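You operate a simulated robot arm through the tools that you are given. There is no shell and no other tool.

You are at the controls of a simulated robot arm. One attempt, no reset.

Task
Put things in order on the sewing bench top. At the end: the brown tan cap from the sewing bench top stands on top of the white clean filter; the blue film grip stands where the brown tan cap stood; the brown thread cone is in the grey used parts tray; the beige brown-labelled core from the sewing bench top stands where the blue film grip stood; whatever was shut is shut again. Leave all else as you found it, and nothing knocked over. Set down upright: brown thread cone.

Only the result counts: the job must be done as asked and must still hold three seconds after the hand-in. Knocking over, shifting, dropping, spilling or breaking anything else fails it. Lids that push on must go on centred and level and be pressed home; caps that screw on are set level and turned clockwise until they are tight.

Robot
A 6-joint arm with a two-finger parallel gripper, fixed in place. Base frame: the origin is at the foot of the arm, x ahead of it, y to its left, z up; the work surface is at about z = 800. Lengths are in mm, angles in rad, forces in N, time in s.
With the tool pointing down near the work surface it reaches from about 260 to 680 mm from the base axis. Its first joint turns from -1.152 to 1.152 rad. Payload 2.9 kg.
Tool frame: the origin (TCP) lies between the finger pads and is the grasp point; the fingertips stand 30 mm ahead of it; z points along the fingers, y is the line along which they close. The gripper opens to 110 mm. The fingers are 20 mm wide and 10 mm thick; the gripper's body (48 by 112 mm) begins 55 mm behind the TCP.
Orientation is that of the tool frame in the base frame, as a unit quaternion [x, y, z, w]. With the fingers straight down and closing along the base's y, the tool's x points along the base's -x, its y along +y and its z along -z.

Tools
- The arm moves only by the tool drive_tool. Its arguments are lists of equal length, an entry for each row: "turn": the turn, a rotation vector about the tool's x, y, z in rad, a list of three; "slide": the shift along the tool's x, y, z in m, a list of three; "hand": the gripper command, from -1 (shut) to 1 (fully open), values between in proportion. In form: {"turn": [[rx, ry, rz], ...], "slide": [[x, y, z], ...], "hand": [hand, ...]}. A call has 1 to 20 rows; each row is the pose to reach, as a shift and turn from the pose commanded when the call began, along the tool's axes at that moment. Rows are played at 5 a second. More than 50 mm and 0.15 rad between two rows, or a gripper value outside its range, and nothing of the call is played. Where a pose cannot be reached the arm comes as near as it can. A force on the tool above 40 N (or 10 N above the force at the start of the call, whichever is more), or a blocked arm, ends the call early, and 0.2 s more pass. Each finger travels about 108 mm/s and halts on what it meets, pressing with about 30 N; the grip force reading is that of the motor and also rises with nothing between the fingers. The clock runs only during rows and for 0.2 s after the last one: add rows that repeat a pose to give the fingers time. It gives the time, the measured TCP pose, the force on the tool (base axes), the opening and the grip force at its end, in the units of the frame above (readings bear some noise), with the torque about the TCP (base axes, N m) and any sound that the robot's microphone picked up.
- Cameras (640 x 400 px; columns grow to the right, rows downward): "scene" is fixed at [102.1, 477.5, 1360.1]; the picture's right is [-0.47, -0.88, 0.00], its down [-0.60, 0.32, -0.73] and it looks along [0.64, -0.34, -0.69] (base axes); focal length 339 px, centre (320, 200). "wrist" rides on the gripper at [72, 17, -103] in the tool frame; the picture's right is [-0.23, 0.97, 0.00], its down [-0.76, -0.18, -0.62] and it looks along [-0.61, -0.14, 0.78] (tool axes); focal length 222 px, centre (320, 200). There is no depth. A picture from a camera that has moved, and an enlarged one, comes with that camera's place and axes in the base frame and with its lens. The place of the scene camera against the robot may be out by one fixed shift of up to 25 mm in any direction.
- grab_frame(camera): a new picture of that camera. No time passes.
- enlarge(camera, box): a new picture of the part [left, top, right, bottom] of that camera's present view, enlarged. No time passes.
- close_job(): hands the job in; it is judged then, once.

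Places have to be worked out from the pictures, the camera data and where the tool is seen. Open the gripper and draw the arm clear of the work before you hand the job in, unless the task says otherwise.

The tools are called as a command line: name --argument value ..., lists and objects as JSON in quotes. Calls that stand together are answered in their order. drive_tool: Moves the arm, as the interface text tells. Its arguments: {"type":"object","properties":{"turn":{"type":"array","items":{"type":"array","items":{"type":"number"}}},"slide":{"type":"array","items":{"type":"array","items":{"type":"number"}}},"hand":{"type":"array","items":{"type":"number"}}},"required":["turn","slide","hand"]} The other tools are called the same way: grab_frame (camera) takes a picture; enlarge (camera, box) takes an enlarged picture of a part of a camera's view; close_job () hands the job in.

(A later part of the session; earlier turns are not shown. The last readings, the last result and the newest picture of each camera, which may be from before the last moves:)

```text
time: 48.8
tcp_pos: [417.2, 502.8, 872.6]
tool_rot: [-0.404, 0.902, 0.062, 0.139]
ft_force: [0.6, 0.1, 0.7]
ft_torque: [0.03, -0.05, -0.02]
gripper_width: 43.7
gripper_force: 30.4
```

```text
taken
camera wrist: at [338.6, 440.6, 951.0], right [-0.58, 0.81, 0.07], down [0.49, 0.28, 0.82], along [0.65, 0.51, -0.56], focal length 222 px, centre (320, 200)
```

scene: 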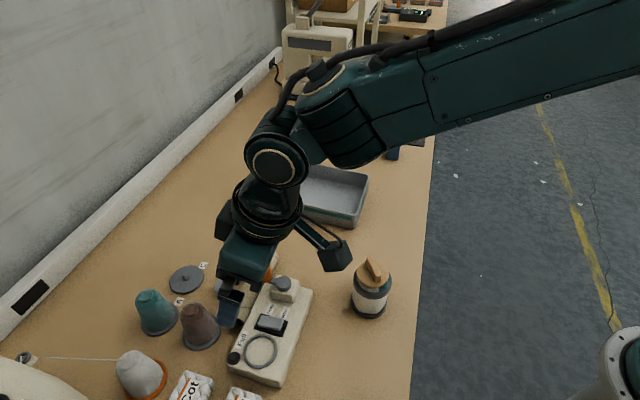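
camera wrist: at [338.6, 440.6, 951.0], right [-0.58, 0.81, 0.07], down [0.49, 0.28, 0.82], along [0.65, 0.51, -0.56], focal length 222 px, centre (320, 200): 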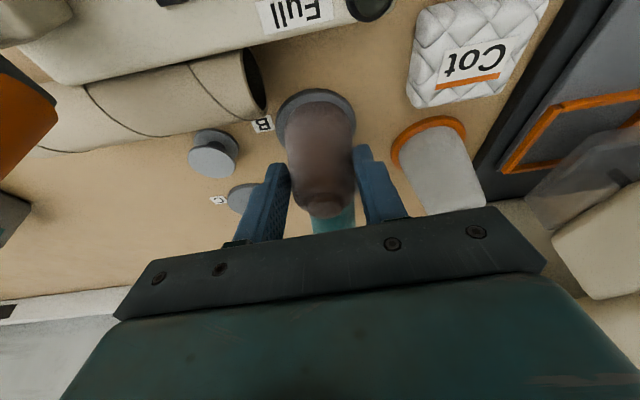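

Gripped at 43.7 mm. I lift slowly 25 mm straight up and check the holder stays put.

drive_tool --turn '[[0, 0, 0], [0, 0, 0], [0, 0, 0]]' --slide '[[-0.0024, 0, -0.0076], [-0.0048, 0, -0.0152], [-0.0075, 0, -0.0238]]' --hand '[-1, -1, -1]'

enlarge --camera "wrist" --box '[230, 60, 410, 200]'

enlarge --camera "scene" --box '[130, 250, 260, 370]'

```text
time: 49.6
tcp_pos: [417.3, 502.8, 898.8]
tool_rot: [-0.403, 0.903, 0.062, 0.138]
ft_force: [0.8, 0.1, -0.8]
ft_torque: [-0.01, 0.03, 0.0]
gripper_width: 43.3
gripper_force: 30.1
```

```text
2.86 times, centred on (320, 130) of wrist
camera zoom: at [338.2, 440.1, 977.1], right [-0.58, 0.81, 0.07], down [0.49, 0.28, 0.82], along [0.65, 0.51, -0.57], focal length 635 px, centre (320, 400)
```

zoom: 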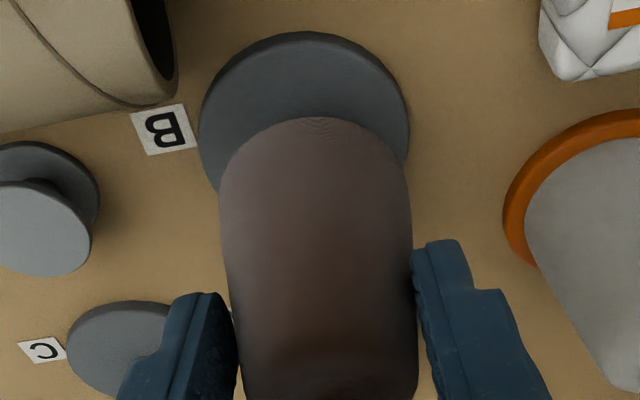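

```text
3.33 times, centred on (195, 310) of scene
camera zoom: at [102.1, 477.5, 1360.1], right [-0.47, -0.88, 0.0], down [-0.6, 0.32, -0.73], along [0.64, -0.34, -0.69], focal length 1129 px, centre (737, -167)
```

zoom: 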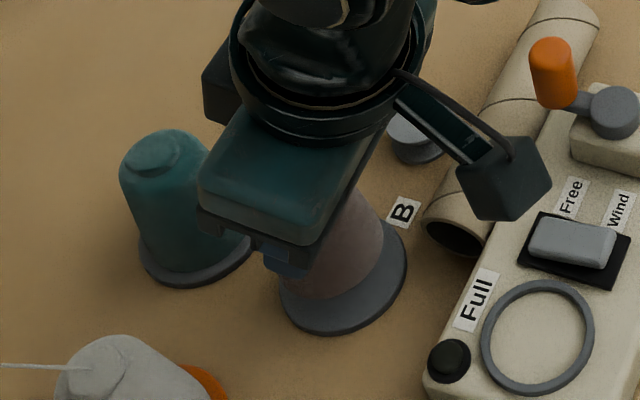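

The cone is off its holder and the holder stayed. I lift further and pull inward to a safe height.

drive_tool --turn '[[0, 0, 0], [0, 0, 0], [0, 0, 0], [0, 0, 0]]' --slide '[[-0.0105, 0, -0.0333], [0.0067, -0.0036, -0.0617], [0.024, -0.0071, -0.0902], [0.0412, -0.0107, -0.1186]]' --hand '[-1, -1, -1, -1]'

grab_frame --camera "scene"

grab_frame --camera "wrist"

```text
time: 50.6
tcp_pos: [373.8, 439.2, 999.7]
tool_rot: [-0.403, 0.903, 0.062, 0.138]
ft_force: [-0.2, 0.2, -1.2]
ft_torque: [-0.02, 0.01, 0.06]
gripper_width: 43.3
gripper_force: 29.4
```

```text
taken
```

scene: 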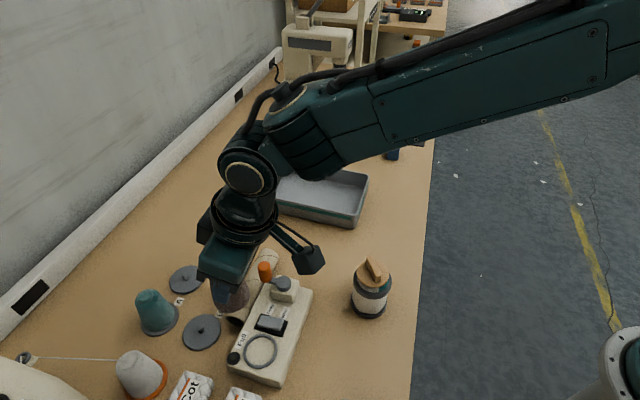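

```text
taken
camera wrist: at [295.3, 376.8, 1077.9], right [-0.58, 0.81, 0.07], down [0.49, 0.28, 0.82], along [0.65, 0.51, -0.56], focal length 222 px, centre (320, 200)
```

wrist: 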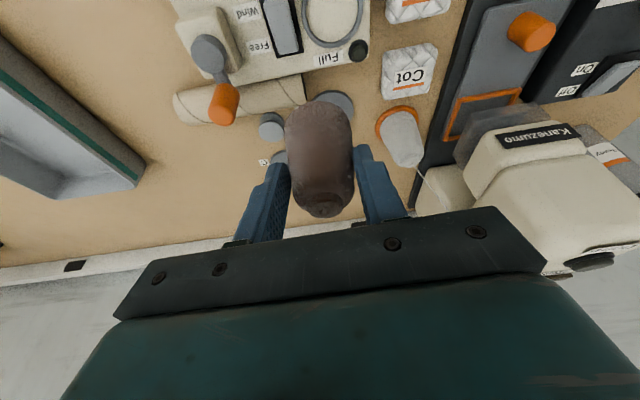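

Cone still held upright. Now across to above the tray at the same height.

drive_tool --turn '[[0, 0, 0], [0, 0, 0], [0, 0, 0], [0, 0, 0], [0, 0, 0], [0, 0, 0], [0, 0, 0], [0, 0, 0], [0, 0, 0], [0, 0, 0]]' --slide '[[0.0059, -0.0401, -0.0019], [0.0118, -0.0803, -0.0037], [0.0176, -0.1204, -0.0056], [0.0235, -0.1605, -0.0074], [0.0294, -0.2007, -0.0093], [0.0353, -0.2408, -0.0111], [0.0411, -0.2809, -0.013], [0.047, -0.3211, -0.0148], [0.0529, -0.3612, -0.0167], [0.0529, -0.3612, -0.0167]]' --hand '[-1, -1, -1, -1, -1, -1, -1, -1, -1, -1]'

grab_frame --camera "scene"

grab_frame --camera "wrist"

```text
time: 52.8
tcp_pos: [608.9, 160.0, 999.2]
tool_rot: [-0.403, 0.903, 0.061, 0.138]
ft_force: [-0.3, -1.2, -1.9]
ft_torque: [-0.02, -0.02, 0.01]
gripper_width: 43.4
gripper_force: 30.3
```

```text
taken
```

scene: 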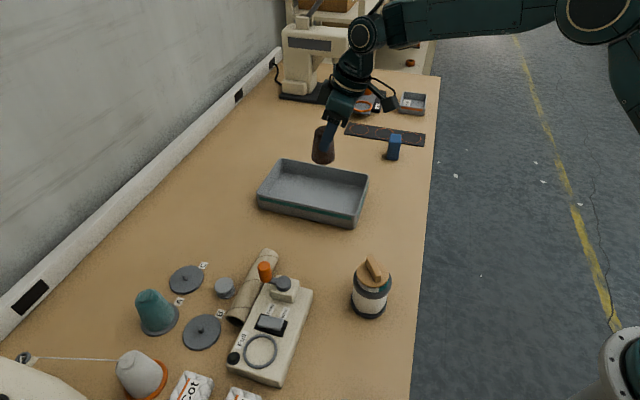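

```text
taken
camera wrist: at [529.4, 97.3, 1078.0], right [-0.58, 0.81, 0.07], down [0.49, 0.28, 0.82], along [0.65, 0.51, -0.56], focal length 222 px, centre (320, 200)
```

wrist: 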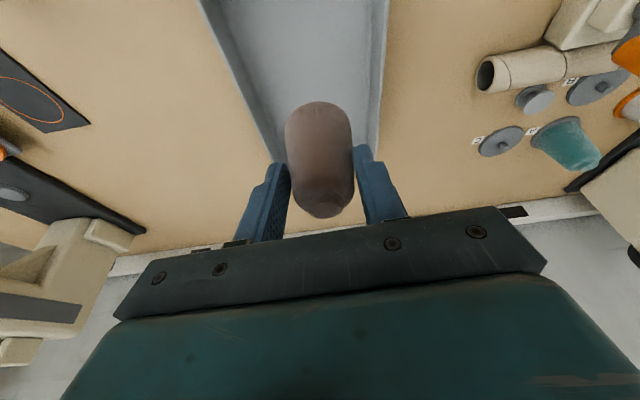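

The cone is centred over the tray, ~90 mm from its near end. I lower 112 mm, to about 12 mm above the expected floor contact.

drive_tool --turn '[[0, 0, 0], [0, 0, 0], [0, 0, 0], [0, 0, 0], [0, 0, 0]]' --slide '[[0.012, 0, 0.0381], [0.0224, 0, 0.0714], [0.0299, 0, 0.0952], [0.0335, 0, 0.1066], [0.0335, 0, 0.1066]]' --hand '[-1, -1, -1, -1, -1]'

enlarge --camera "scene" --box '[240, 110, 400, 240]'

grab_frame --camera "wrist"

```text
time: 54.0
tcp_pos: [607.5, 158.2, 888.8]
tool_rot: [-0.403, 0.903, 0.062, 0.137]
ft_force: [0.7, 0.5, -0.7]
ft_torque: [-0.02, 0.02, -0.03]
gripper_width: 43.1
gripper_force: 29.9
```

```text
3.08 times, centred on (320, 175) of scene
camera zoom: at [102.1, 477.5, 1360.1], right [-0.47, -0.88, 0.0], down [-0.6, 0.32, -0.73], along [0.64, -0.34, -0.69], focal length 1042 px, centre (320, 277)
```

zoom: 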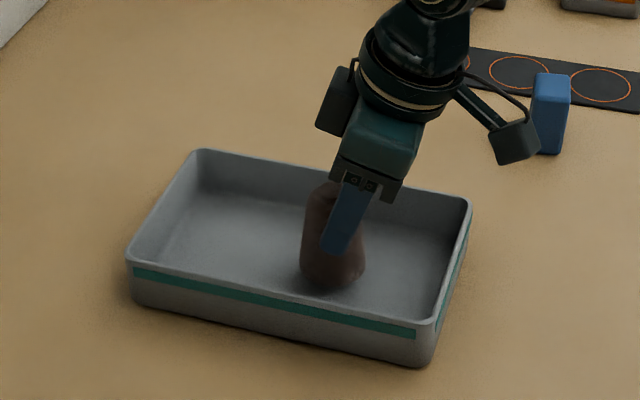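

```text
taken
camera wrist: at [527.7, 95.2, 965.9], right [-0.58, 0.81, 0.07], down [0.49, 0.28, 0.82], along [0.65, 0.51, -0.56], focal length 222 px, centre (320, 200)
```

wrist: 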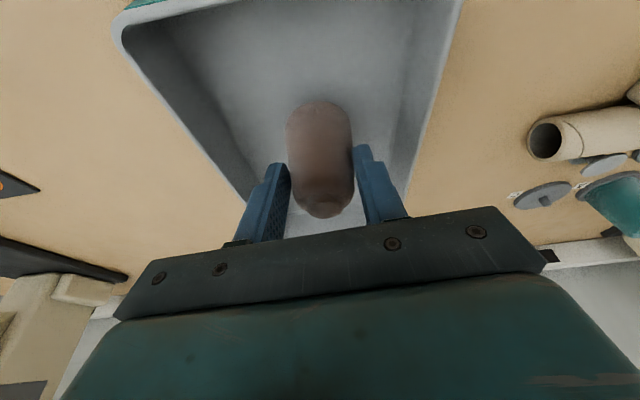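

The cone is inside the tray with clearance all round. I lower another 11 mm, then step.

drive_tool --turn '[[0, 0, 0], [0, 0, 0], [0, 0, 0]]' --slide '[[0.0015, 0, 0.0048], [0.0027, 0, 0.0086], [0.0033, 0, 0.0105]]' --hand '[-1, -1, -1]'

```text
time: 54.8
tcp_pos: [607.3, 158.0, 877.8]
tool_rot: [-0.403, 0.903, 0.062, 0.138]
ft_force: [-0.2, 0.3, -1.8]
ft_torque: [0.0, 0.0, -0.02]
gripper_width: 43.1
gripper_force: 30.5
```

drive_tool --turn '[[0, 0, 0], [0, 0, 0], [0, 0, 0]]' --slide '[[0.0003, 0, 0.001], [0.0006, 0, 0.0019], [0.0009, 0, 0.0029]]' --hand '[-1, -1, -1]'

```text
time: 55.6
tcp_pos: [606.3, 159.2, 874.7]
tool_rot: [-0.403, 0.903, 0.061, 0.139]
ft_force: [0.0, -0.1, -0.5]
ft_torque: [0.0, 0.0, 0.01]
gripper_width: 43.3
gripper_force: 30.0
```

drive_tool --turn '[[0, 0, 0], [0, 0, 0]]' --slide '[[0.0003, 0, 0.001], [0.0006, 0, 0.0019]]' --hand '[-1, -1]'

```text
time: 56.2
tcp_pos: [607.4, 158.8, 871.8]
tool_rot: [-0.403, 0.903, 0.061, 0.138]
ft_force: [0.1, 0.0, -0.2]
ft_torque: [0.04, 0.01, -0.01]
gripper_width: 43.2
gripper_force: 30.2
```

No contact yet at TCP z≈872. I keep lowering in 1 mm steps.

drive_tool --turn '[[0, 0, 0], [0, 0, 0]]' --slide '[[0.0003, 0, 0.001], [0.0006, 0, 0.0019]]' --hand '[-1, -1]'

```text
time: 56.8
tcp_pos: [606.7, 159.1, 871.6]
tool_rot: [-0.402, 0.903, 0.061, 0.139]
ft_force: [-6.0, -2.7, 12.7]
ft_torque: [-0.02, 0.28, 0.09]
gripper_width: 43.0
gripper_force: 30.4
```

Contact with the tray floor (12.7 N). I ease off slightly and open the fingers.

drive_tool --turn '[[0, 0, 0], [0, 0, 0], [0, 0, 0], [0, 0, 0], [0, 0, 0]]' --slide '[[-0.0001, 0, -0.0005], [-0.0001, 0, -0.0005], [-0.0001, 0, -0.0005], [-0.0001, 0, -0.0005], [-0.0001, 0, -0.0005]]' --hand '[-1, -0.15, 0, 0.15, 0.15]'

enlarge --camera "scene" --box '[260, 130, 380, 230]'

grab_frame --camera "wrist"

```text
time: 58.0
tcp_pos: [605.4, 158.6, 870.8]
tool_rot: [-0.403, 0.903, 0.061, 0.139]
ft_force: [-0.2, 1.0, -0.2]
ft_torque: [0.08, -0.04, -0.02]
gripper_width: 63.6
gripper_force: 0.0
```

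```text
4.00 times, centred on (320, 180) of scene
camera zoom: at [102.1, 477.5, 1360.1], right [-0.47, -0.88, 0.0], down [-0.6, 0.32, -0.73], along [0.64, -0.34, -0.69], focal length 1355 px, centre (320, 280)
```

zoom: 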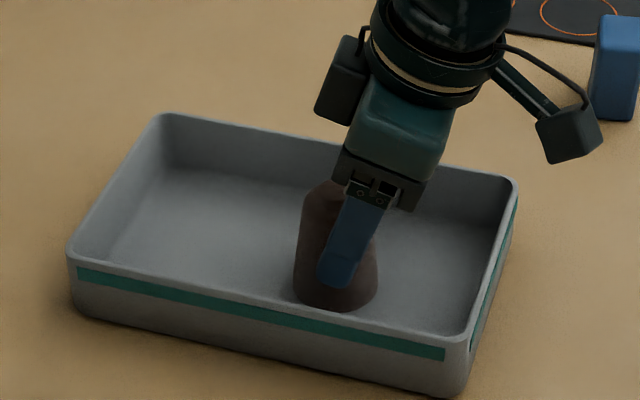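

```text
taken
camera wrist: at [526.8, 95.3, 948.5], right [-0.58, 0.81, 0.07], down [0.49, 0.28, 0.82], along [0.65, 0.51, -0.56], focal length 222 px, centre (320, 200)
```

wrist: 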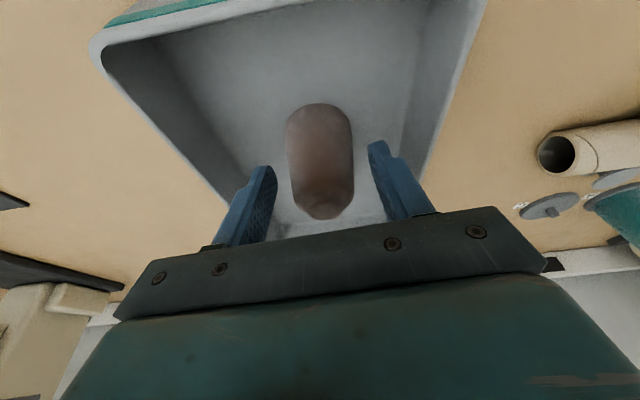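

Cone released and standing. I back the fingers out along the tool axis and verify.

drive_tool --turn '[[0, 0, 0], [0, 0, 0], [0, 0, 0], [0, 0, 0]]' --slide '[[0, 0, -0.02], [0, 0, -0.05], [0, 0, -0.09], [0, 0, -0.13]]' --hand '[0.15, 0.15, 0.3, 0.6]'

grab_frame --camera "scene"

grab_frame --camera "wrist"

```text
time: 59.0
tcp_pos: [581.7, 128.2, 993.2]
tool_rot: [-0.403, 0.903, 0.061, 0.138]
ft_force: [-0.6, -0.5, 0.6]
ft_torque: [0.0, -0.03, -0.03]
gripper_width: 88.2
gripper_force: 0.1
```

```text
taken
```

scene: 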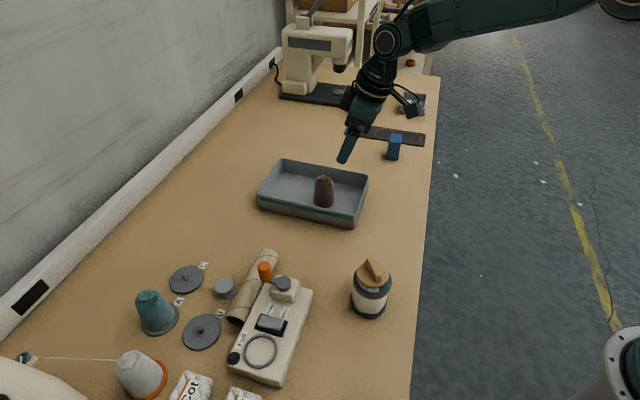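

```text
taken
camera wrist: at [501.7, 66.3, 1070.8], right [-0.58, 0.81, 0.07], down [0.49, 0.28, 0.82], along [0.65, 0.51, -0.57], focal length 222 px, centre (320, 200)
```

wrist: 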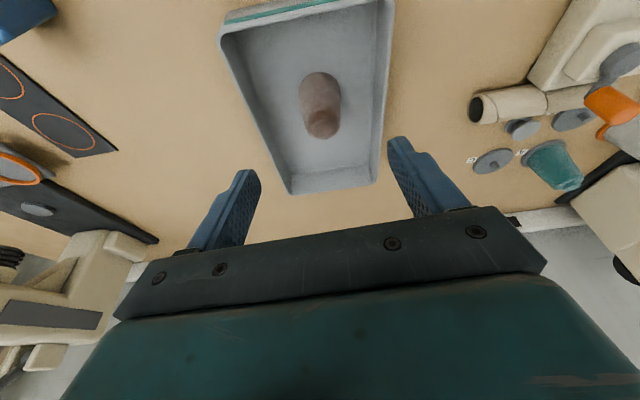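

The cone stands in the tray. Next I go to view the fallen core at close range.

drive_tool --turn '[[0, 0, 0], [0, 0, 0], [0, 0, 0], [0, 0, 0], [0, 0, 0], [0, 0, 0], [0, 0, 0], [0, 0, 0]]' --slide '[[-0.0025, 0.0407, -0.0003], [-0.0049, 0.0814, -0.0005], [-0.0074, 0.1221, -0.0008], [-0.0099, 0.1627, -0.001], [-0.0124, 0.2034, -0.0013], [-0.0148, 0.2441, -0.0015], [-0.0173, 0.2848, -0.0018], [-0.0173, 0.2848, -0.0018]]' --hand '[1, 1, 1, 1, 1, 1, 1, 1]'

grab_frame --camera "wrist"

enlarge --camera "wrist" --box '[220, 60, 420, 200]'

```text
time: 60.8
tcp_pos: [379.8, 330.6, 1000.5]
tool_rot: [-0.402, 0.903, 0.062, 0.138]
ft_force: [0.8, -0.3, -0.1]
ft_torque: [-0.01, -0.01, -0.02]
gripper_width: 109.8
gripper_force: 0.1
```

```text
taken
camera wrist: at [300.0, 268.4, 1079.0], right [-0.58, 0.81, 0.07], down [0.49, 0.28, 0.82], along [0.65, 0.51, -0.56], focal length 222 px, centre (320, 200)
```

wrist: 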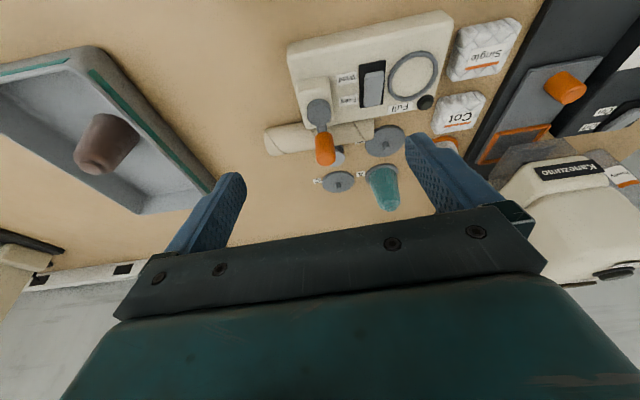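

```text
2.86 times, centred on (320, 130) of wrist
camera zoom: at [300.0, 268.4, 1079.0], right [-0.58, 0.81, 0.07], down [0.49, 0.28, 0.82], along [0.65, 0.51, -0.56], focal length 635 px, centre (320, 400)
```

zoom: 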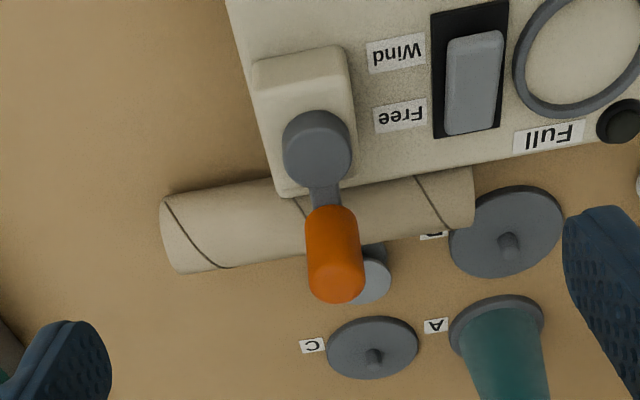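

The core lies with its base end F at ≈(515,351), top end N at ≈(413,467), tucked against the winder and partly under the crank handle. Plan: grip the free F end with a vertical tool turned half round, re-lay it in open space, then regrip and pitch it upright. First I bring the tool vertical here.

drive_tool --turn '[[0, 0.1, 0], [0, 0.2, 0], [0, 0.283, 0], [0, 0.283, 0]]' --slide '[[0, 0, 0], [0, 0, 0], [0, 0, 0], [0, 0, 0]]' --hand '[1, 1, 1, 1]'

```text
time: 61.8
tcp_pos: [379.8, 330.8, 1000.9]
tool_rot: [-0.407, 0.913, 0.003, 0.009]
ft_force: [-0.4, -0.3, 0.1]
ft_torque: [-0.01, -0.01, 0.0]
gripper_width: 110.2
gripper_force: 0.0
```

Tool is vertical. Now I test rotating the tool yaw by +84° in place.

drive_tool --turn '[[0, 0, -0.1333], [0, 0, -0.2665], [0, 0, -0.3998], [0, 0, -0.5331], [0, 0, -0.6664], [0, 0, -0.7996], [0, 0, -0.9329], [0, 0, -1.0662], [0, 0, -1.1995], [0, 0, -1.3327], [0, 0, -1.466], [0, 0, -1.466]]' --slide '[[0, 0, 0], [0, 0, 0], [0, 0, 0], [0, 0, 0], [0, 0, 0], [0, 0, 0], [0, 0, 0], [0, 0, 0], [0, 0, 0], [0, 0, 0], [0, 0, 0], [0, 0, 0]]' --hand '[1, 1, 1, 1, 1, 1, 1, 1, 1, 1, 1, 1]'

grab_frame --camera "wrist"

grab_frame --camera "scene"

```text
time: 64.4
tcp_pos: [380.0, 331.8, 1001.7]
tool_rot: [0.914, -0.405, 0.003, -0.01]
ft_force: [-0.7, 0.1, -0.4]
ft_torque: [0.0, 0.03, -0.02]
gripper_width: 109.7
gripper_force: 0.0
```

```text
taken
camera wrist: at [414.2, 265.0, 1104.8], right [-0.87, -0.49, -0.02], down [-0.39, 0.67, 0.63], along [-0.29, 0.56, -0.78], focal length 222 px, centre (320, 200)
```

wrist: 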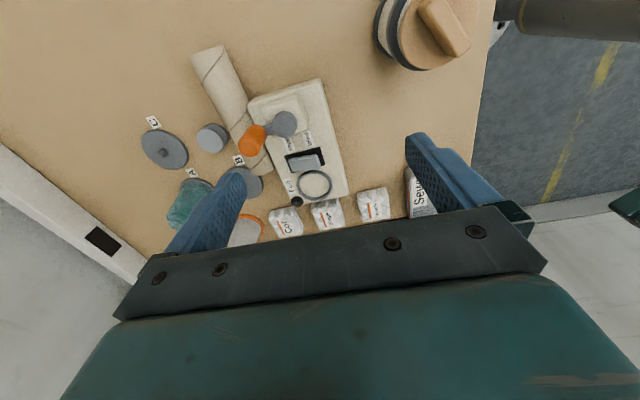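

```text
taken
```

scene: 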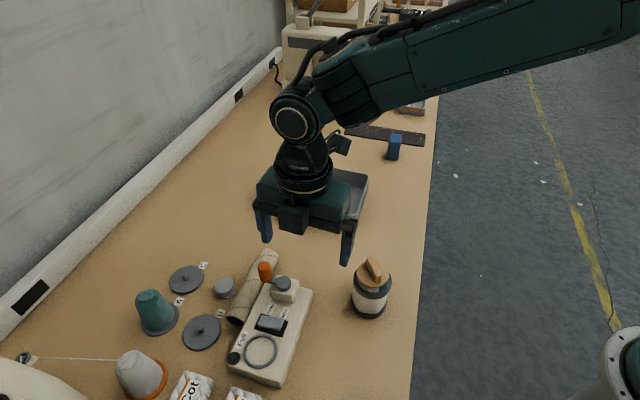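

The full +132° yaw is reachable. From this viewpoint I enlarge the core for accurate location.

enlarge --camera "wrist" --box '[160, 20, 360, 200]'

```text
2.22 times, centred on (260, 110) of wrist
camera zoom: at [414.2, 265.0, 1104.8], right [-0.87, -0.49, -0.02], down [-0.39, 0.67, 0.63], along [-0.29, 0.56, -0.78], focal length 494 px, centre (453, 400)
```

zoom: 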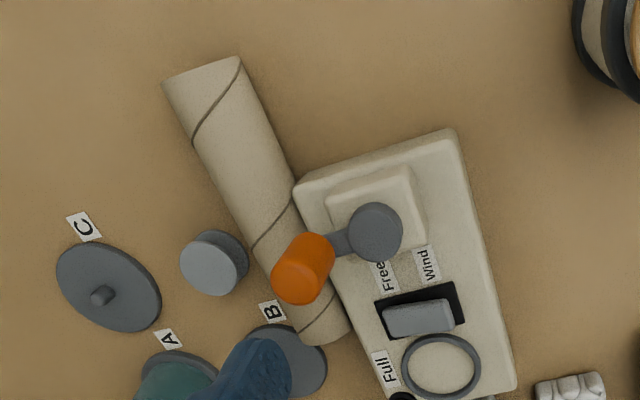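

Core: F end ≈(513,350), direction e ≈(−0.68,0.73), ~150 mm long, 40 mm diameter. I hover over a point 25 mm from the F end, clear of the crank handle.

drive_tool --turn '[[0, 0, 0], [0, 0, 0], [0, 0, 0], [0, 0, 0], [0, 0, 0]]' --slide '[[0.013, -0.0274, 0.021], [0.026, -0.0549, 0.0419], [0.0389, -0.0823, 0.0629], [0.0519, -0.1097, 0.0838], [0.0519, -0.1097, 0.0838]]' --hand '[0.16, 0.16, 0.16, 0.16, 0.16]'

grab_frame --camera "wrist"

grab_frame --camera "scene"

```text
time: 65.6
tcp_pos: [495.7, 369.3, 918.3]
tool_rot: [0.914, -0.406, 0.003, -0.01]
ft_force: [-0.3, 0.5, -0.2]
ft_torque: [-0.01, -0.02, 0.02]
gripper_width: 63.7
gripper_force: 0.1
```

```text
taken
camera wrist: at [530.9, 301.9, 1022.7], right [-0.88, -0.48, -0.02], down [-0.39, 0.68, 0.63], along [-0.29, 0.56, -0.78], focal length 222 px, centre (320, 200)
```

wrist: 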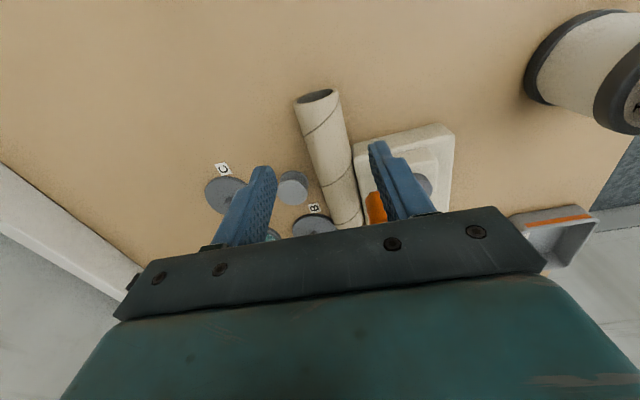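

```text
taken
```

scene: 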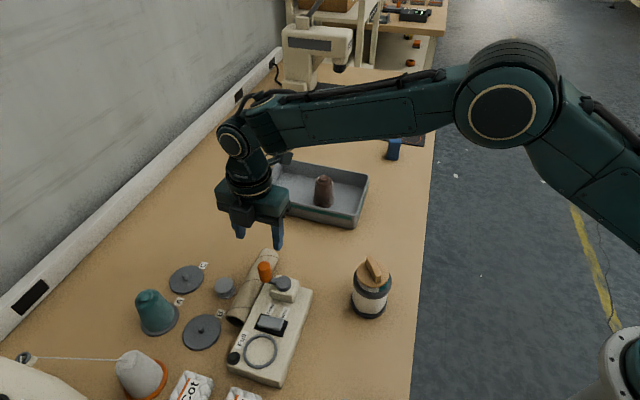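

The F end sits 4–5 mm off laterally; I shift +4.6 mm along the closing axis, trim yaw, and descend so the fingers straddle the tube end.

drive_tool --turn '[[0, 0, -0.02], [0, 0, -0.037], [0, 0, -0.037], [0, 0, -0.037]]' --slide '[[0, 0.0046, 0.03], [0, 0.0046, 0.06], [0, 0.0046, 0.083], [0, 0.0046, 0.083]]' --hand '[0.16, 0.16, 0.16, 0.16]'

grab_frame --camera "wrist"

enlarge --camera "scene" --box '[200, 190, 320, 330]'

```text
time: 66.6
tcp_pos: [493.2, 366.5, 835.1]
tool_rot: [0.921, -0.389, 0.004, -0.01]
ft_force: [0.1, 0.7, 0.5]
ft_torque: [0.02, -0.03, 0.0]
gripper_width: 63.8
gripper_force: 0.0
```

```text
taken
camera wrist: at [531.9, 301.3, 939.7], right [-0.86, -0.52, -0.02], down [-0.41, 0.66, 0.63], along [-0.31, 0.55, -0.78], focal length 222 px, centre (320, 200)
```

wrist: 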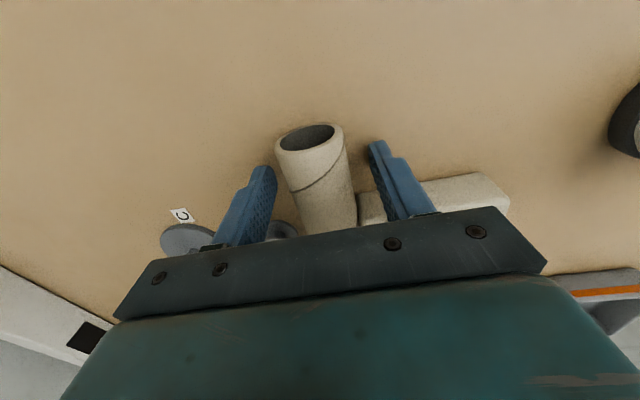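

```text
2.86 times, centred on (260, 260) of scene
camera zoom: at [102.1, 477.5, 1360.1], right [-0.47, -0.88, 0.0], down [-0.6, 0.32, -0.73], along [0.64, -0.34, -0.69], focal length 968 px, centre (491, 29)
```

zoom: 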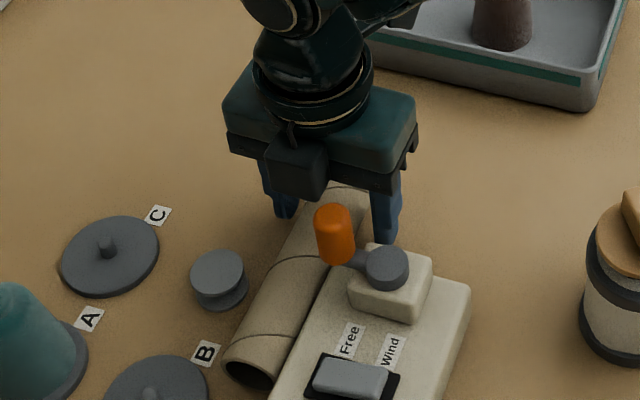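

Fingers straddle the tube end with clearance from the winder. Closing.

drive_tool --turn '[[0, 0, 0], [0, 0, 0], [0, 0, 0], [0, 0, 0]]' --slide '[[0, 0, 0], [0, 0, 0], [0, 0, 0], [0, 0, 0]]' --hand '[-1, -1, -1, -1]'

grab_frame --camera "wrist"

enlarge --camera "scene" --box '[200, 190, 320, 330]'

```text
time: 67.6
tcp_pos: [494.9, 367.3, 836.9]
tool_rot: [0.921, -0.389, 0.004, -0.01]
ft_force: [3.5, 3.1, -0.7]
ft_torque: [0.07, -0.09, -0.16]
gripper_width: 38.3
gripper_force: 29.7
```

```text
taken
camera wrist: at [532.0, 301.5, 940.0], right [-0.86, -0.52, -0.02], down [-0.41, 0.66, 0.63], along [-0.31, 0.55, -0.78], focal length 222 px, centre (320, 200)
```

wrist: 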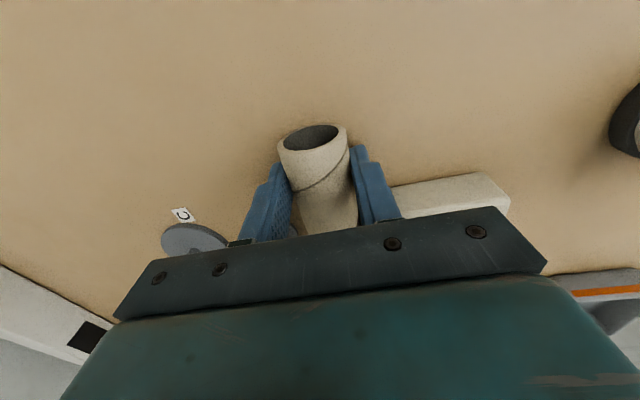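

```text
2.86 times, centred on (260, 260) of scene
camera zoom: at [102.2, 477.6, 1360.0], right [-0.47, -0.88, 0.0], down [-0.6, 0.32, -0.73], along [0.64, -0.34, -0.69], focal length 968 px, centre (491, 29)
```

zoom: 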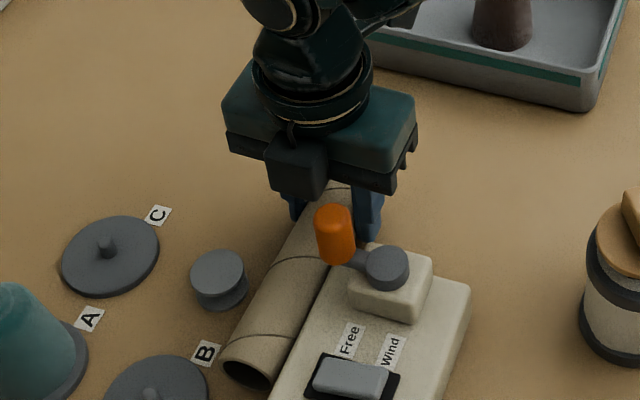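

Tube end is gripped (38 mm). To clear the crank handle I first ease it 10 mm away from the winder while lifting slightly, then lift straight up.

drive_tool --turn '[[0, 0, 0], [0, 0, 0], [0, 0, 0], [0, 0, 0], [0, 0, 0], [0, 0, 0]]' --slide '[[0, -0.004, -0.003], [0, -0.008, -0.006], [0, -0.011, -0.012], [0, -0.011, -0.025], [0, -0.011, -0.04], [0, -0.011, -0.04]]' --hand '[-1, -1, -1, -1, -1, -1]'

grab_frame --camera "wrist"

enlarge --camera "scene" --box '[190, 190, 330, 330]'

```text
time: 69.0
tcp_pos: [502.1, 374.1, 877.3]
tool_rot: [0.921, -0.389, 0.003, -0.01]
ft_force: [0.8, 1.5, -0.5]
ft_torque: [-0.01, -0.01, 0.03]
gripper_width: 38.5
gripper_force: 30.6
```

```text
taken
camera wrist: at [539.4, 308.5, 981.0], right [-0.86, -0.52, -0.02], down [-0.41, 0.66, 0.63], along [-0.31, 0.55, -0.78], focal length 222 px, centre (320, 200)
```

wrist: 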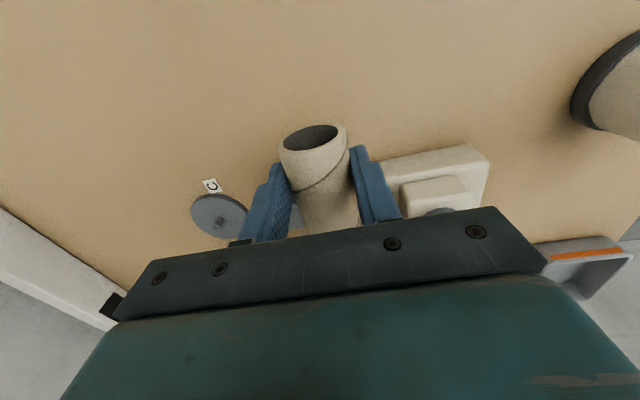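

```text
2.86 times, centred on (260, 260) of scene
camera zoom: at [102.1, 477.5, 1360.1], right [-0.47, -0.88, 0.0], down [-0.6, 0.32, -0.73], along [0.64, -0.34, -0.69], focal length 968 px, centre (491, 29)
```

zoom: 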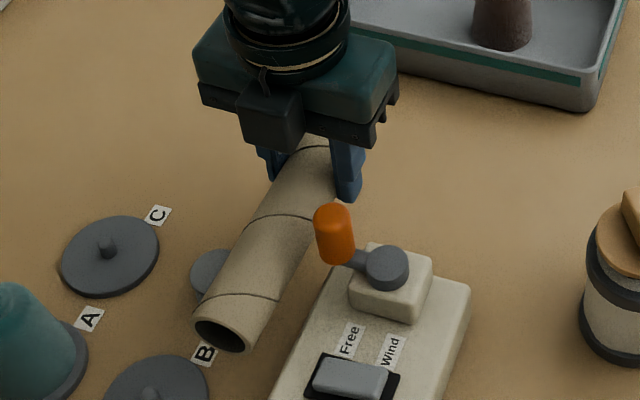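

The tube rises freely, clear of the handle. I continue lifting to z≈955.

drive_tool --turn '[[0, 0, 0], [0, 0, 0], [0, 0, 0]]' --slide '[[0, 0, -0.03], [0, 0, -0.06], [0, 0, -0.08]]' --hand '[-1, -1, -1]'

grab_frame --camera "scene"

```text
time: 69.8
tcp_pos: [501.3, 371.6, 956.4]
tool_rot: [0.921, -0.389, 0.003, -0.011]
ft_force: [0.1, -0.4, -0.4]
ft_torque: [-0.03, -0.03, -0.01]
gripper_width: 38.5
gripper_force: 30.0
```

```text
taken
```

scene: 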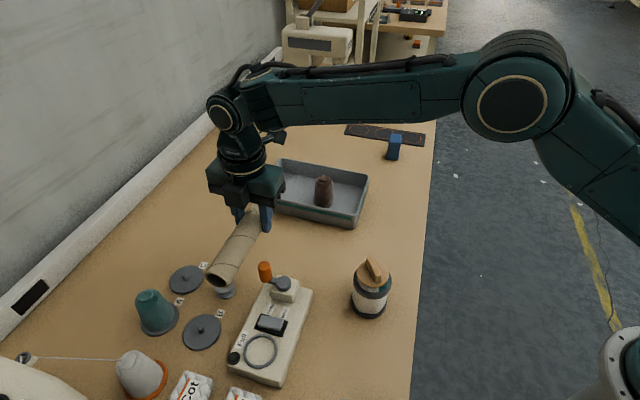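

Everything else is undisturbed. I carry the tube to the open area right of the winder while rotating its heading to 60°.

drive_tool --turn '[[0, 0, 0.129], [0, 0, 0.258], [0, 0, 0.387], [0, 0, 0.516], [0, 0, 0.645], [0, 0, 0.774], [0, 0, 0.903], [0, 0, 1.032], [0, 0, 1.161], [0, 0, 1.29], [0, 0, 1.29]]' --slide '[[0.0079, 0.0155, -0.0003], [0.0158, 0.031, -0.0006], [0.0236, 0.0465, -0.001], [0.0315, 0.062, -0.0013], [0.0394, 0.0776, -0.0016], [0.0473, 0.0931, -0.0019], [0.0552, 0.1086, -0.0022], [0.063, 0.1241, -0.0026], [0.0709, 0.1396, -0.0029], [0.0788, 0.1551, -0.0032], [0.0788, 0.1551, -0.0032]]' --hand '[-1, -1, -1, -1, -1, -1, -1, -1, -1, -1, -1]'

grab_frame --camera "scene"

grab_frame --camera "wrist"

```text
time: 72.2
tcp_pos: [445.6, 207.0, 956.8]
tool_rot: [-0.502, 0.865, 0.003, 0.011]
ft_force: [0.4, -0.2, -0.8]
ft_torque: [0.0, 0.01, 0.03]
gripper_width: 38.5
gripper_force: 30.0
```

```text
taken
```

scene: 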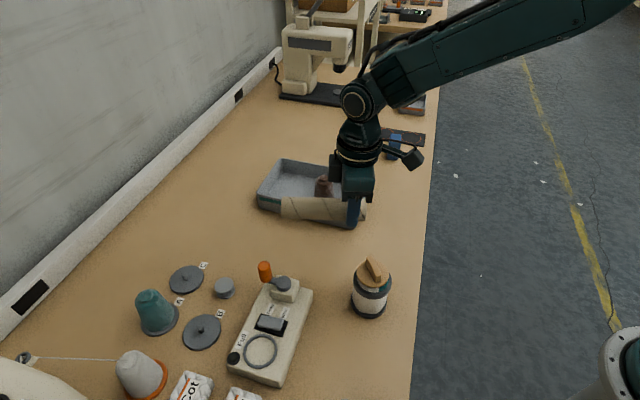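

```text
taken
camera wrist: at [393.8, 150.5, 1059.6], right [-0.73, 0.68, 0.0], down [0.52, 0.56, 0.64], along [0.44, 0.47, -0.77], focal length 222 px, centre (320, 200)
```

wrist: 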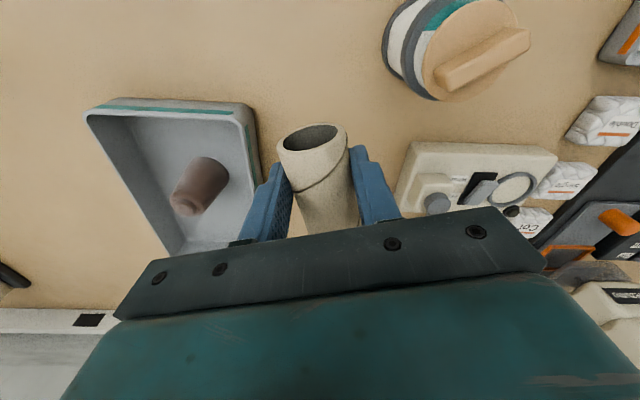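

The tube is level and over free bench. I lower it 117 mm to just above the surface.

drive_tool --turn '[[0, 0, 0], [0, 0, 0], [0, 0, 0], [0, 0, 0], [0, 0, 0]]' --slide '[[0, 0, 0.04], [0, 0, 0.08], [0, 0, 0.107], [0, 0, 0.117], [0, 0, 0.117]]' --hand '[-1, -1, -1, -1, -1]'

enlarge --camera "scene" --box '[230, 170, 400, 300]'

```text
time: 73.4
tcp_pos: [446.0, 208.5, 839.9]
tool_rot: [-0.503, 0.864, 0.003, 0.011]
ft_force: [0.0, -0.2, 0.5]
ft_torque: [-0.02, 0.02, 0.02]
gripper_width: 38.8
gripper_force: 30.0
```

```text
3.08 times, centred on (315, 235) of scene
camera zoom: at [102.1, 477.5, 1360.1], right [-0.47, -0.88, 0.0], down [-0.6, 0.32, -0.73], along [0.64, -0.34, -0.69], focal length 1042 px, centre (335, 92)
```

zoom: 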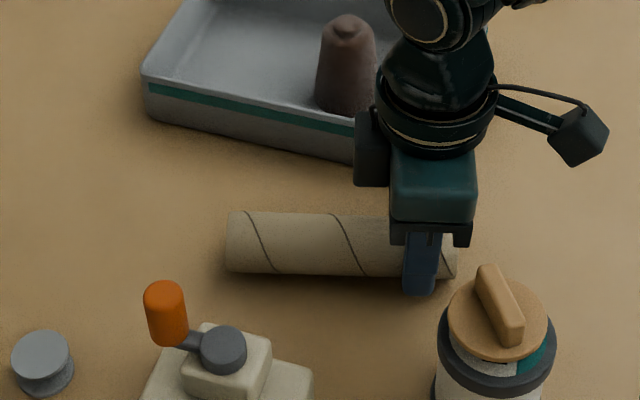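

Just above the bench. Stepping down to contact.

drive_tool --turn '[[0, 0, 0], [0, 0, 0], [0, 0, 0]]' --slide '[[0, 0, 0.001], [0, 0, 0.002], [0, 0, 0.003]]' --hand '[-1, -1, -1]'

```text
time: 74.2
tcp_pos: [445.7, 209.8, 836.5]
tool_rot: [-0.503, 0.864, 0.003, 0.01]
ft_force: [-0.2, -1.1, -0.1]
ft_torque: [-0.02, 0.01, 0.02]
gripper_width: 38.4
gripper_force: 29.7
```

drive_tool --turn '[[0, 0, 0], [0, 0, 0]]' --slide '[[0, 0, 0.001], [0, 0, 0.002]]' --hand '[-1, -1]'

```text
time: 74.8
tcp_pos: [445.7, 209.4, 834.9]
tool_rot: [-0.502, 0.865, 0.003, 0.011]
ft_force: [-5.3, 1.1, 20.5]
ft_torque: [-0.45, 0.44, -0.1]
gripper_width: 38.7
gripper_force: 29.9
```

Contact (20 N). I ease up 1 mm and open slowly to leave the tube lying still.

drive_tool --turn '[[0, 0, 0], [0, 0, 0], [0, 0, 0], [0, 0, 0], [0, 0, 0], [0, 0, 0]]' --slide '[[0, 0, -0.001], [0, 0, -0.001], [0, 0, -0.001], [0, 0, -0.001], [0, 0, -0.001], [0, 0, -0.001]]' --hand '[-1, -0.25, -0.2, -0.1, 0.05, 0.16]'

grab_frame --camera "wrist"

enlarge --camera "scene" --box '[230, 170, 400, 300]'

```text
time: 76.2
tcp_pos: [446.6, 207.8, 835.3]
tool_rot: [-0.502, 0.865, 0.002, 0.01]
ft_force: [-0.7, -0.9, 0.7]
ft_torque: [-0.02, -0.02, 0.0]
gripper_width: 63.8
gripper_force: 0.1
```

```text
taken
camera wrist: at [394.8, 152.7, 938.0], right [-0.73, 0.68, 0.0], down [0.52, 0.56, 0.64], along [0.43, 0.47, -0.77], focal length 222 px, centre (320, 200)
```

wrist: 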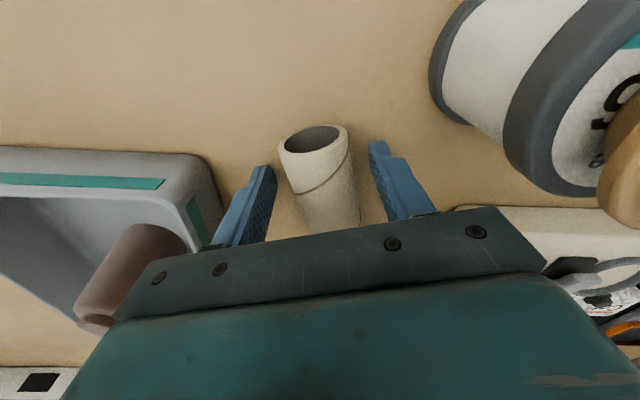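

```text
3.08 times, centred on (315, 235) of scene
camera zoom: at [102.1, 477.5, 1360.1], right [-0.47, -0.88, 0.0], down [-0.6, 0.32, -0.73], along [0.64, -0.34, -0.69], focal length 1042 px, centre (335, 92)
```

zoom: 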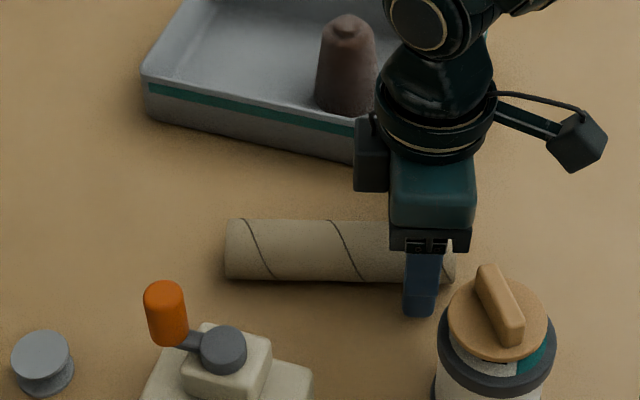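

The tube lies still in the open. I raise the gripper clear, then go above its middle and lean the tool 30° toward its base end for the regrip.

drive_tool --turn '[[0, 0, 0], [0, 0, 0], [0, 0, 0], [0, 0, 0]]' --slide '[[0, 0, -0.03], [0, 0, -0.07], [0, 0, -0.1], [0, 0, -0.1]]' --hand '[0.16, 0.16, 0.16, 0.16]'

drive_tool --turn '[[0, 0.1309, 0], [0, 0.2618, 0], [0, 0.3927, 0], [0, 0.5236, 0], [0, 0.5236, 0]]' --slide '[[-0.0163, 0.0004, 0.003], [-0.0327, 0.0008, 0.006], [-0.049, 0.0013, 0.009], [-0.0654, 0.0017, 0.012], [-0.0654, 0.0017, 0.012]]' --hand '[0.16, 0.16, 0.16, 0.16, 0.16]'

grab_frame --camera "wrist"

grab_frame --camera "scene"

```text
time: 77.2
tcp_pos: [444.8, 209.3, 938.0]
tool_rot: [-0.503, 0.864, 0.003, 0.011]
ft_force: [0.4, 0.9, -0.2]
ft_torque: [0.01, 0.02, 0.0]
gripper_width: 63.6
gripper_force: 0.1
```

```text
time: 78.4
tcp_pos: [462.3, 258.3, 923.5]
tool_rot: [-0.492, 0.846, -0.107, -0.175]
ft_force: [0.3, 0.0, -0.1]
ft_torque: [0.03, 0.01, -0.04]
gripper_width: 63.9
gripper_force: 0.0
out of reach, approached as far as the arm can: row 4, 5
```

```text
taken
camera wrist: at [434.7, 246.3, 1048.6], right [-0.74, 0.66, -0.1], down [0.62, 0.74, 0.27], along [0.25, 0.14, -0.96], focal length 222 px, centre (320, 200)
```

wrist: 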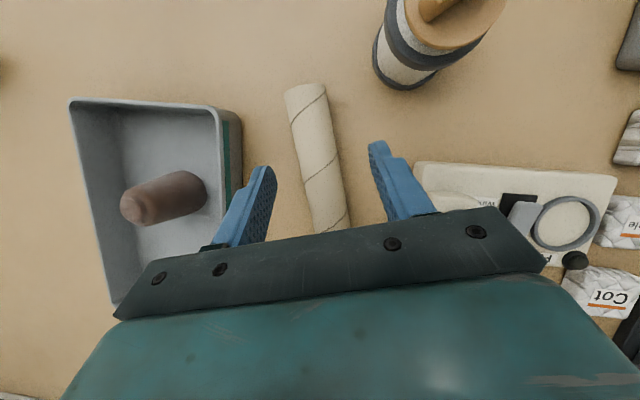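

```text
taken
```

scene: 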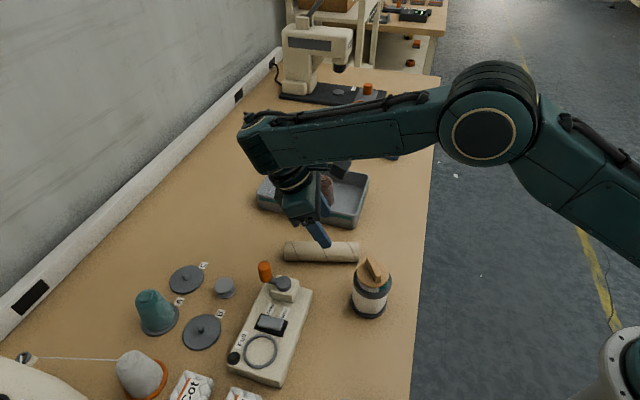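

The 30° lean hits a wrist limit (it stopped near 24°). I settle for a 20° lean, which still allows a 70° outward lean at the set-down.

drive_tool --turn '[[0, -0.08, 0], [0, -0.153, 0], [0, -0.153, 0]]' --slide '[[0.0017, 0, 0.001], [0.0035, -0.0001, 0.0019], [0.0035, -0.0001, 0.0019]]' --hand '[0.16, 0.16, 0.16]'

grab_frame --camera "wrist"

enlarge --camera "wrist" --box '[240, 60, 420, 240]'

```text
time: 79.2
tcp_pos: [461.3, 255.0, 923.0]
tool_rot: [-0.499, 0.857, -0.068, -0.109]
ft_force: [0.2, 0.7, 0.4]
ft_torque: [-0.01, 0.0, -0.02]
gripper_width: 64.2
gripper_force: 0.0
```

```text
taken
camera wrist: at [424.3, 227.0, 1042.7], right [-0.74, 0.67, -0.07], down [0.59, 0.69, 0.41], along [0.32, 0.26, -0.91], focal length 222 px, centre (320, 200)
```

wrist: 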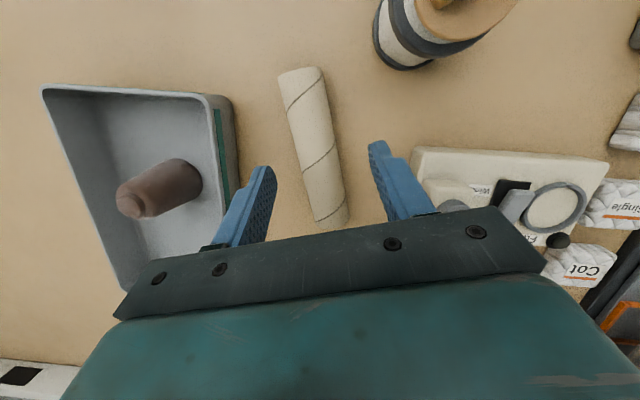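

```text
2.22 times, centred on (330, 150) of wrist
camera zoom: at [424.3, 227.0, 1042.7], right [-0.74, 0.67, -0.07], down [0.59, 0.69, 0.41], along [0.32, 0.26, -0.91], focal length 494 px, centre (298, 311)
```

zoom: 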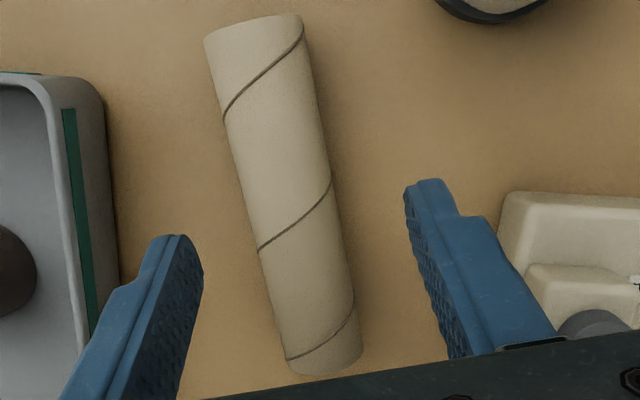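

Pose base is now clear: lean is 0.257 rad. The tube runs from F (433,190) at heading 60°. I descend partway above its middle and increase the lean to about 0.35 rad, where the lower height should permit it.

drive_tool --turn '[[0, 0.03, 0], [0, 0.06, 0], [0, 0.095, 0], [0, 0.095, 0]]' --slide '[[-0.0087, -0.0028, 0.0143], [-0.0175, -0.0055, 0.0285], [-0.0262, -0.0083, 0.0428], [-0.0262, -0.0083, 0.0428]]' --hand '[0.16, 0.16, 0.16, 0.16]'

grab_frame --camera "wrist"

enlarge --camera "wrist" --box '[220, 40, 420, 240]'

```text
time: 80.2
tcp_pos: [476.8, 263.2, 873.8]
tool_rot: [-0.494, 0.851, -0.093, -0.149]
ft_force: [0.2, -0.7, -0.5]
ft_torque: [0.0, 0.04, 0.01]
gripper_width: 63.9
gripper_force: 0.0
```

```text
taken
camera wrist: at [445.2, 245.5, 996.5], right [-0.74, 0.66, -0.09], down [0.61, 0.72, 0.32], along [0.28, 0.18, -0.94], focal length 222 px, centre (320, 200)
```

wrist: 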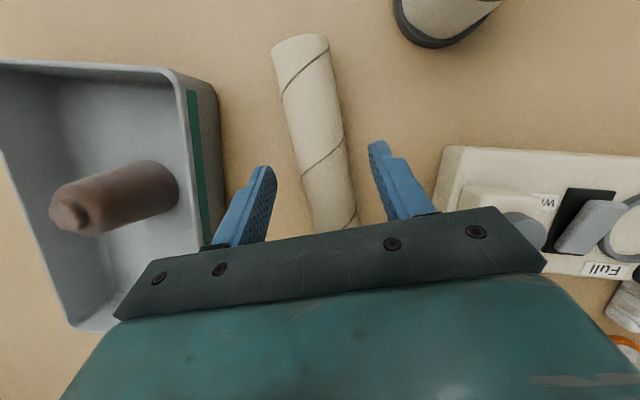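

```text
2.00 times, centred on (320, 140) of wrist
camera zoom: at [445.2, 245.5, 996.5], right [-0.74, 0.66, -0.09], down [0.61, 0.72, 0.32], along [0.28, 0.18, -0.94], focal length 444 px, centre (320, 320)
```

zoom: 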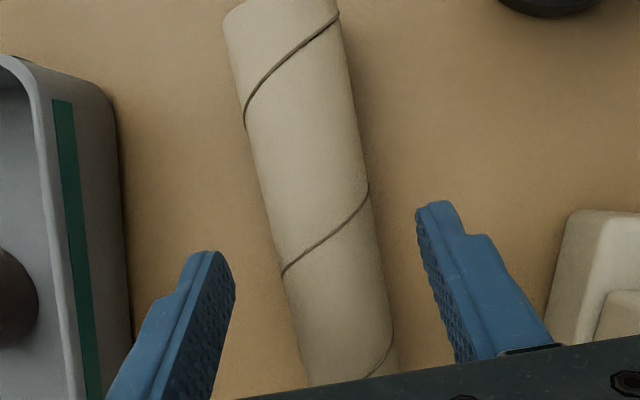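

Lean 0.353 rad achieved and the tube is centred. I descend straight down around it.

drive_tool --turn '[[0, 0, 0], [0, 0, 0], [0, 0, 0]]' --slide '[[-0.0069, 0.0002, 0.0187], [-0.0128, 0.0004, 0.0346], [-0.0128, 0.0004, 0.0346]]' --hand '[0.16, 0.16, 0.16]'

grab_frame --camera "wrist"

enlarge --camera "scene" --box '[240, 180, 400, 300]'

```text
time: 81.0
tcp_pos: [476.6, 263.6, 837.8]
tool_rot: [-0.495, 0.85, -0.094, -0.15]
ft_force: [0.6, 0.5, 0.4]
ft_torque: [0.03, -0.02, 0.01]
gripper_width: 63.5
gripper_force: 0.0
```

```text
taken
camera wrist: at [444.7, 244.5, 960.7], right [-0.74, 0.66, -0.09], down [0.61, 0.72, 0.32], along [0.28, 0.18, -0.94], focal length 222 px, centre (320, 200)
```

wrist: 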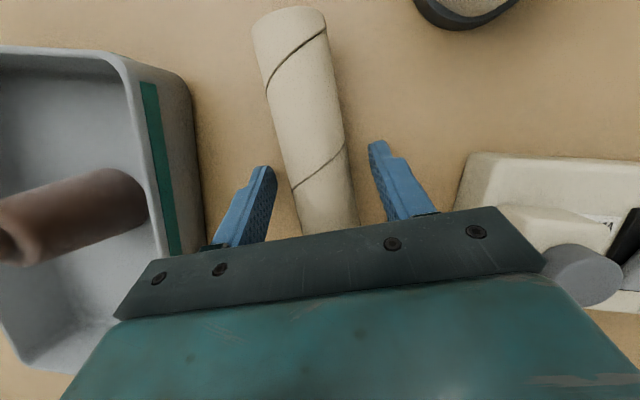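

```text
3.33 times, centred on (320, 240) of scene
camera zoom: at [102.1, 477.5, 1360.1], right [-0.47, -0.88, 0.0], down [-0.6, 0.32, -0.73], along [0.64, -0.34, -0.69], focal length 1129 px, centre (320, 67)
```

zoom: 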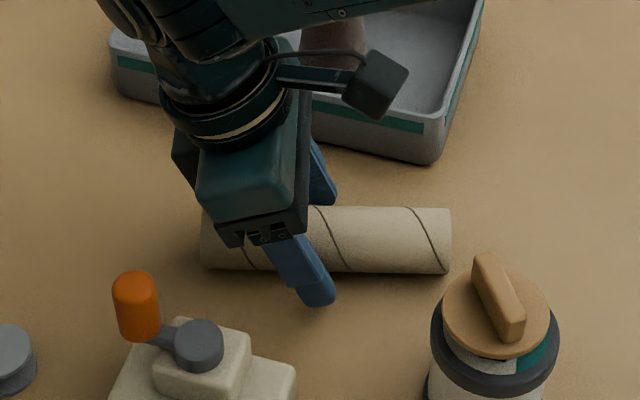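

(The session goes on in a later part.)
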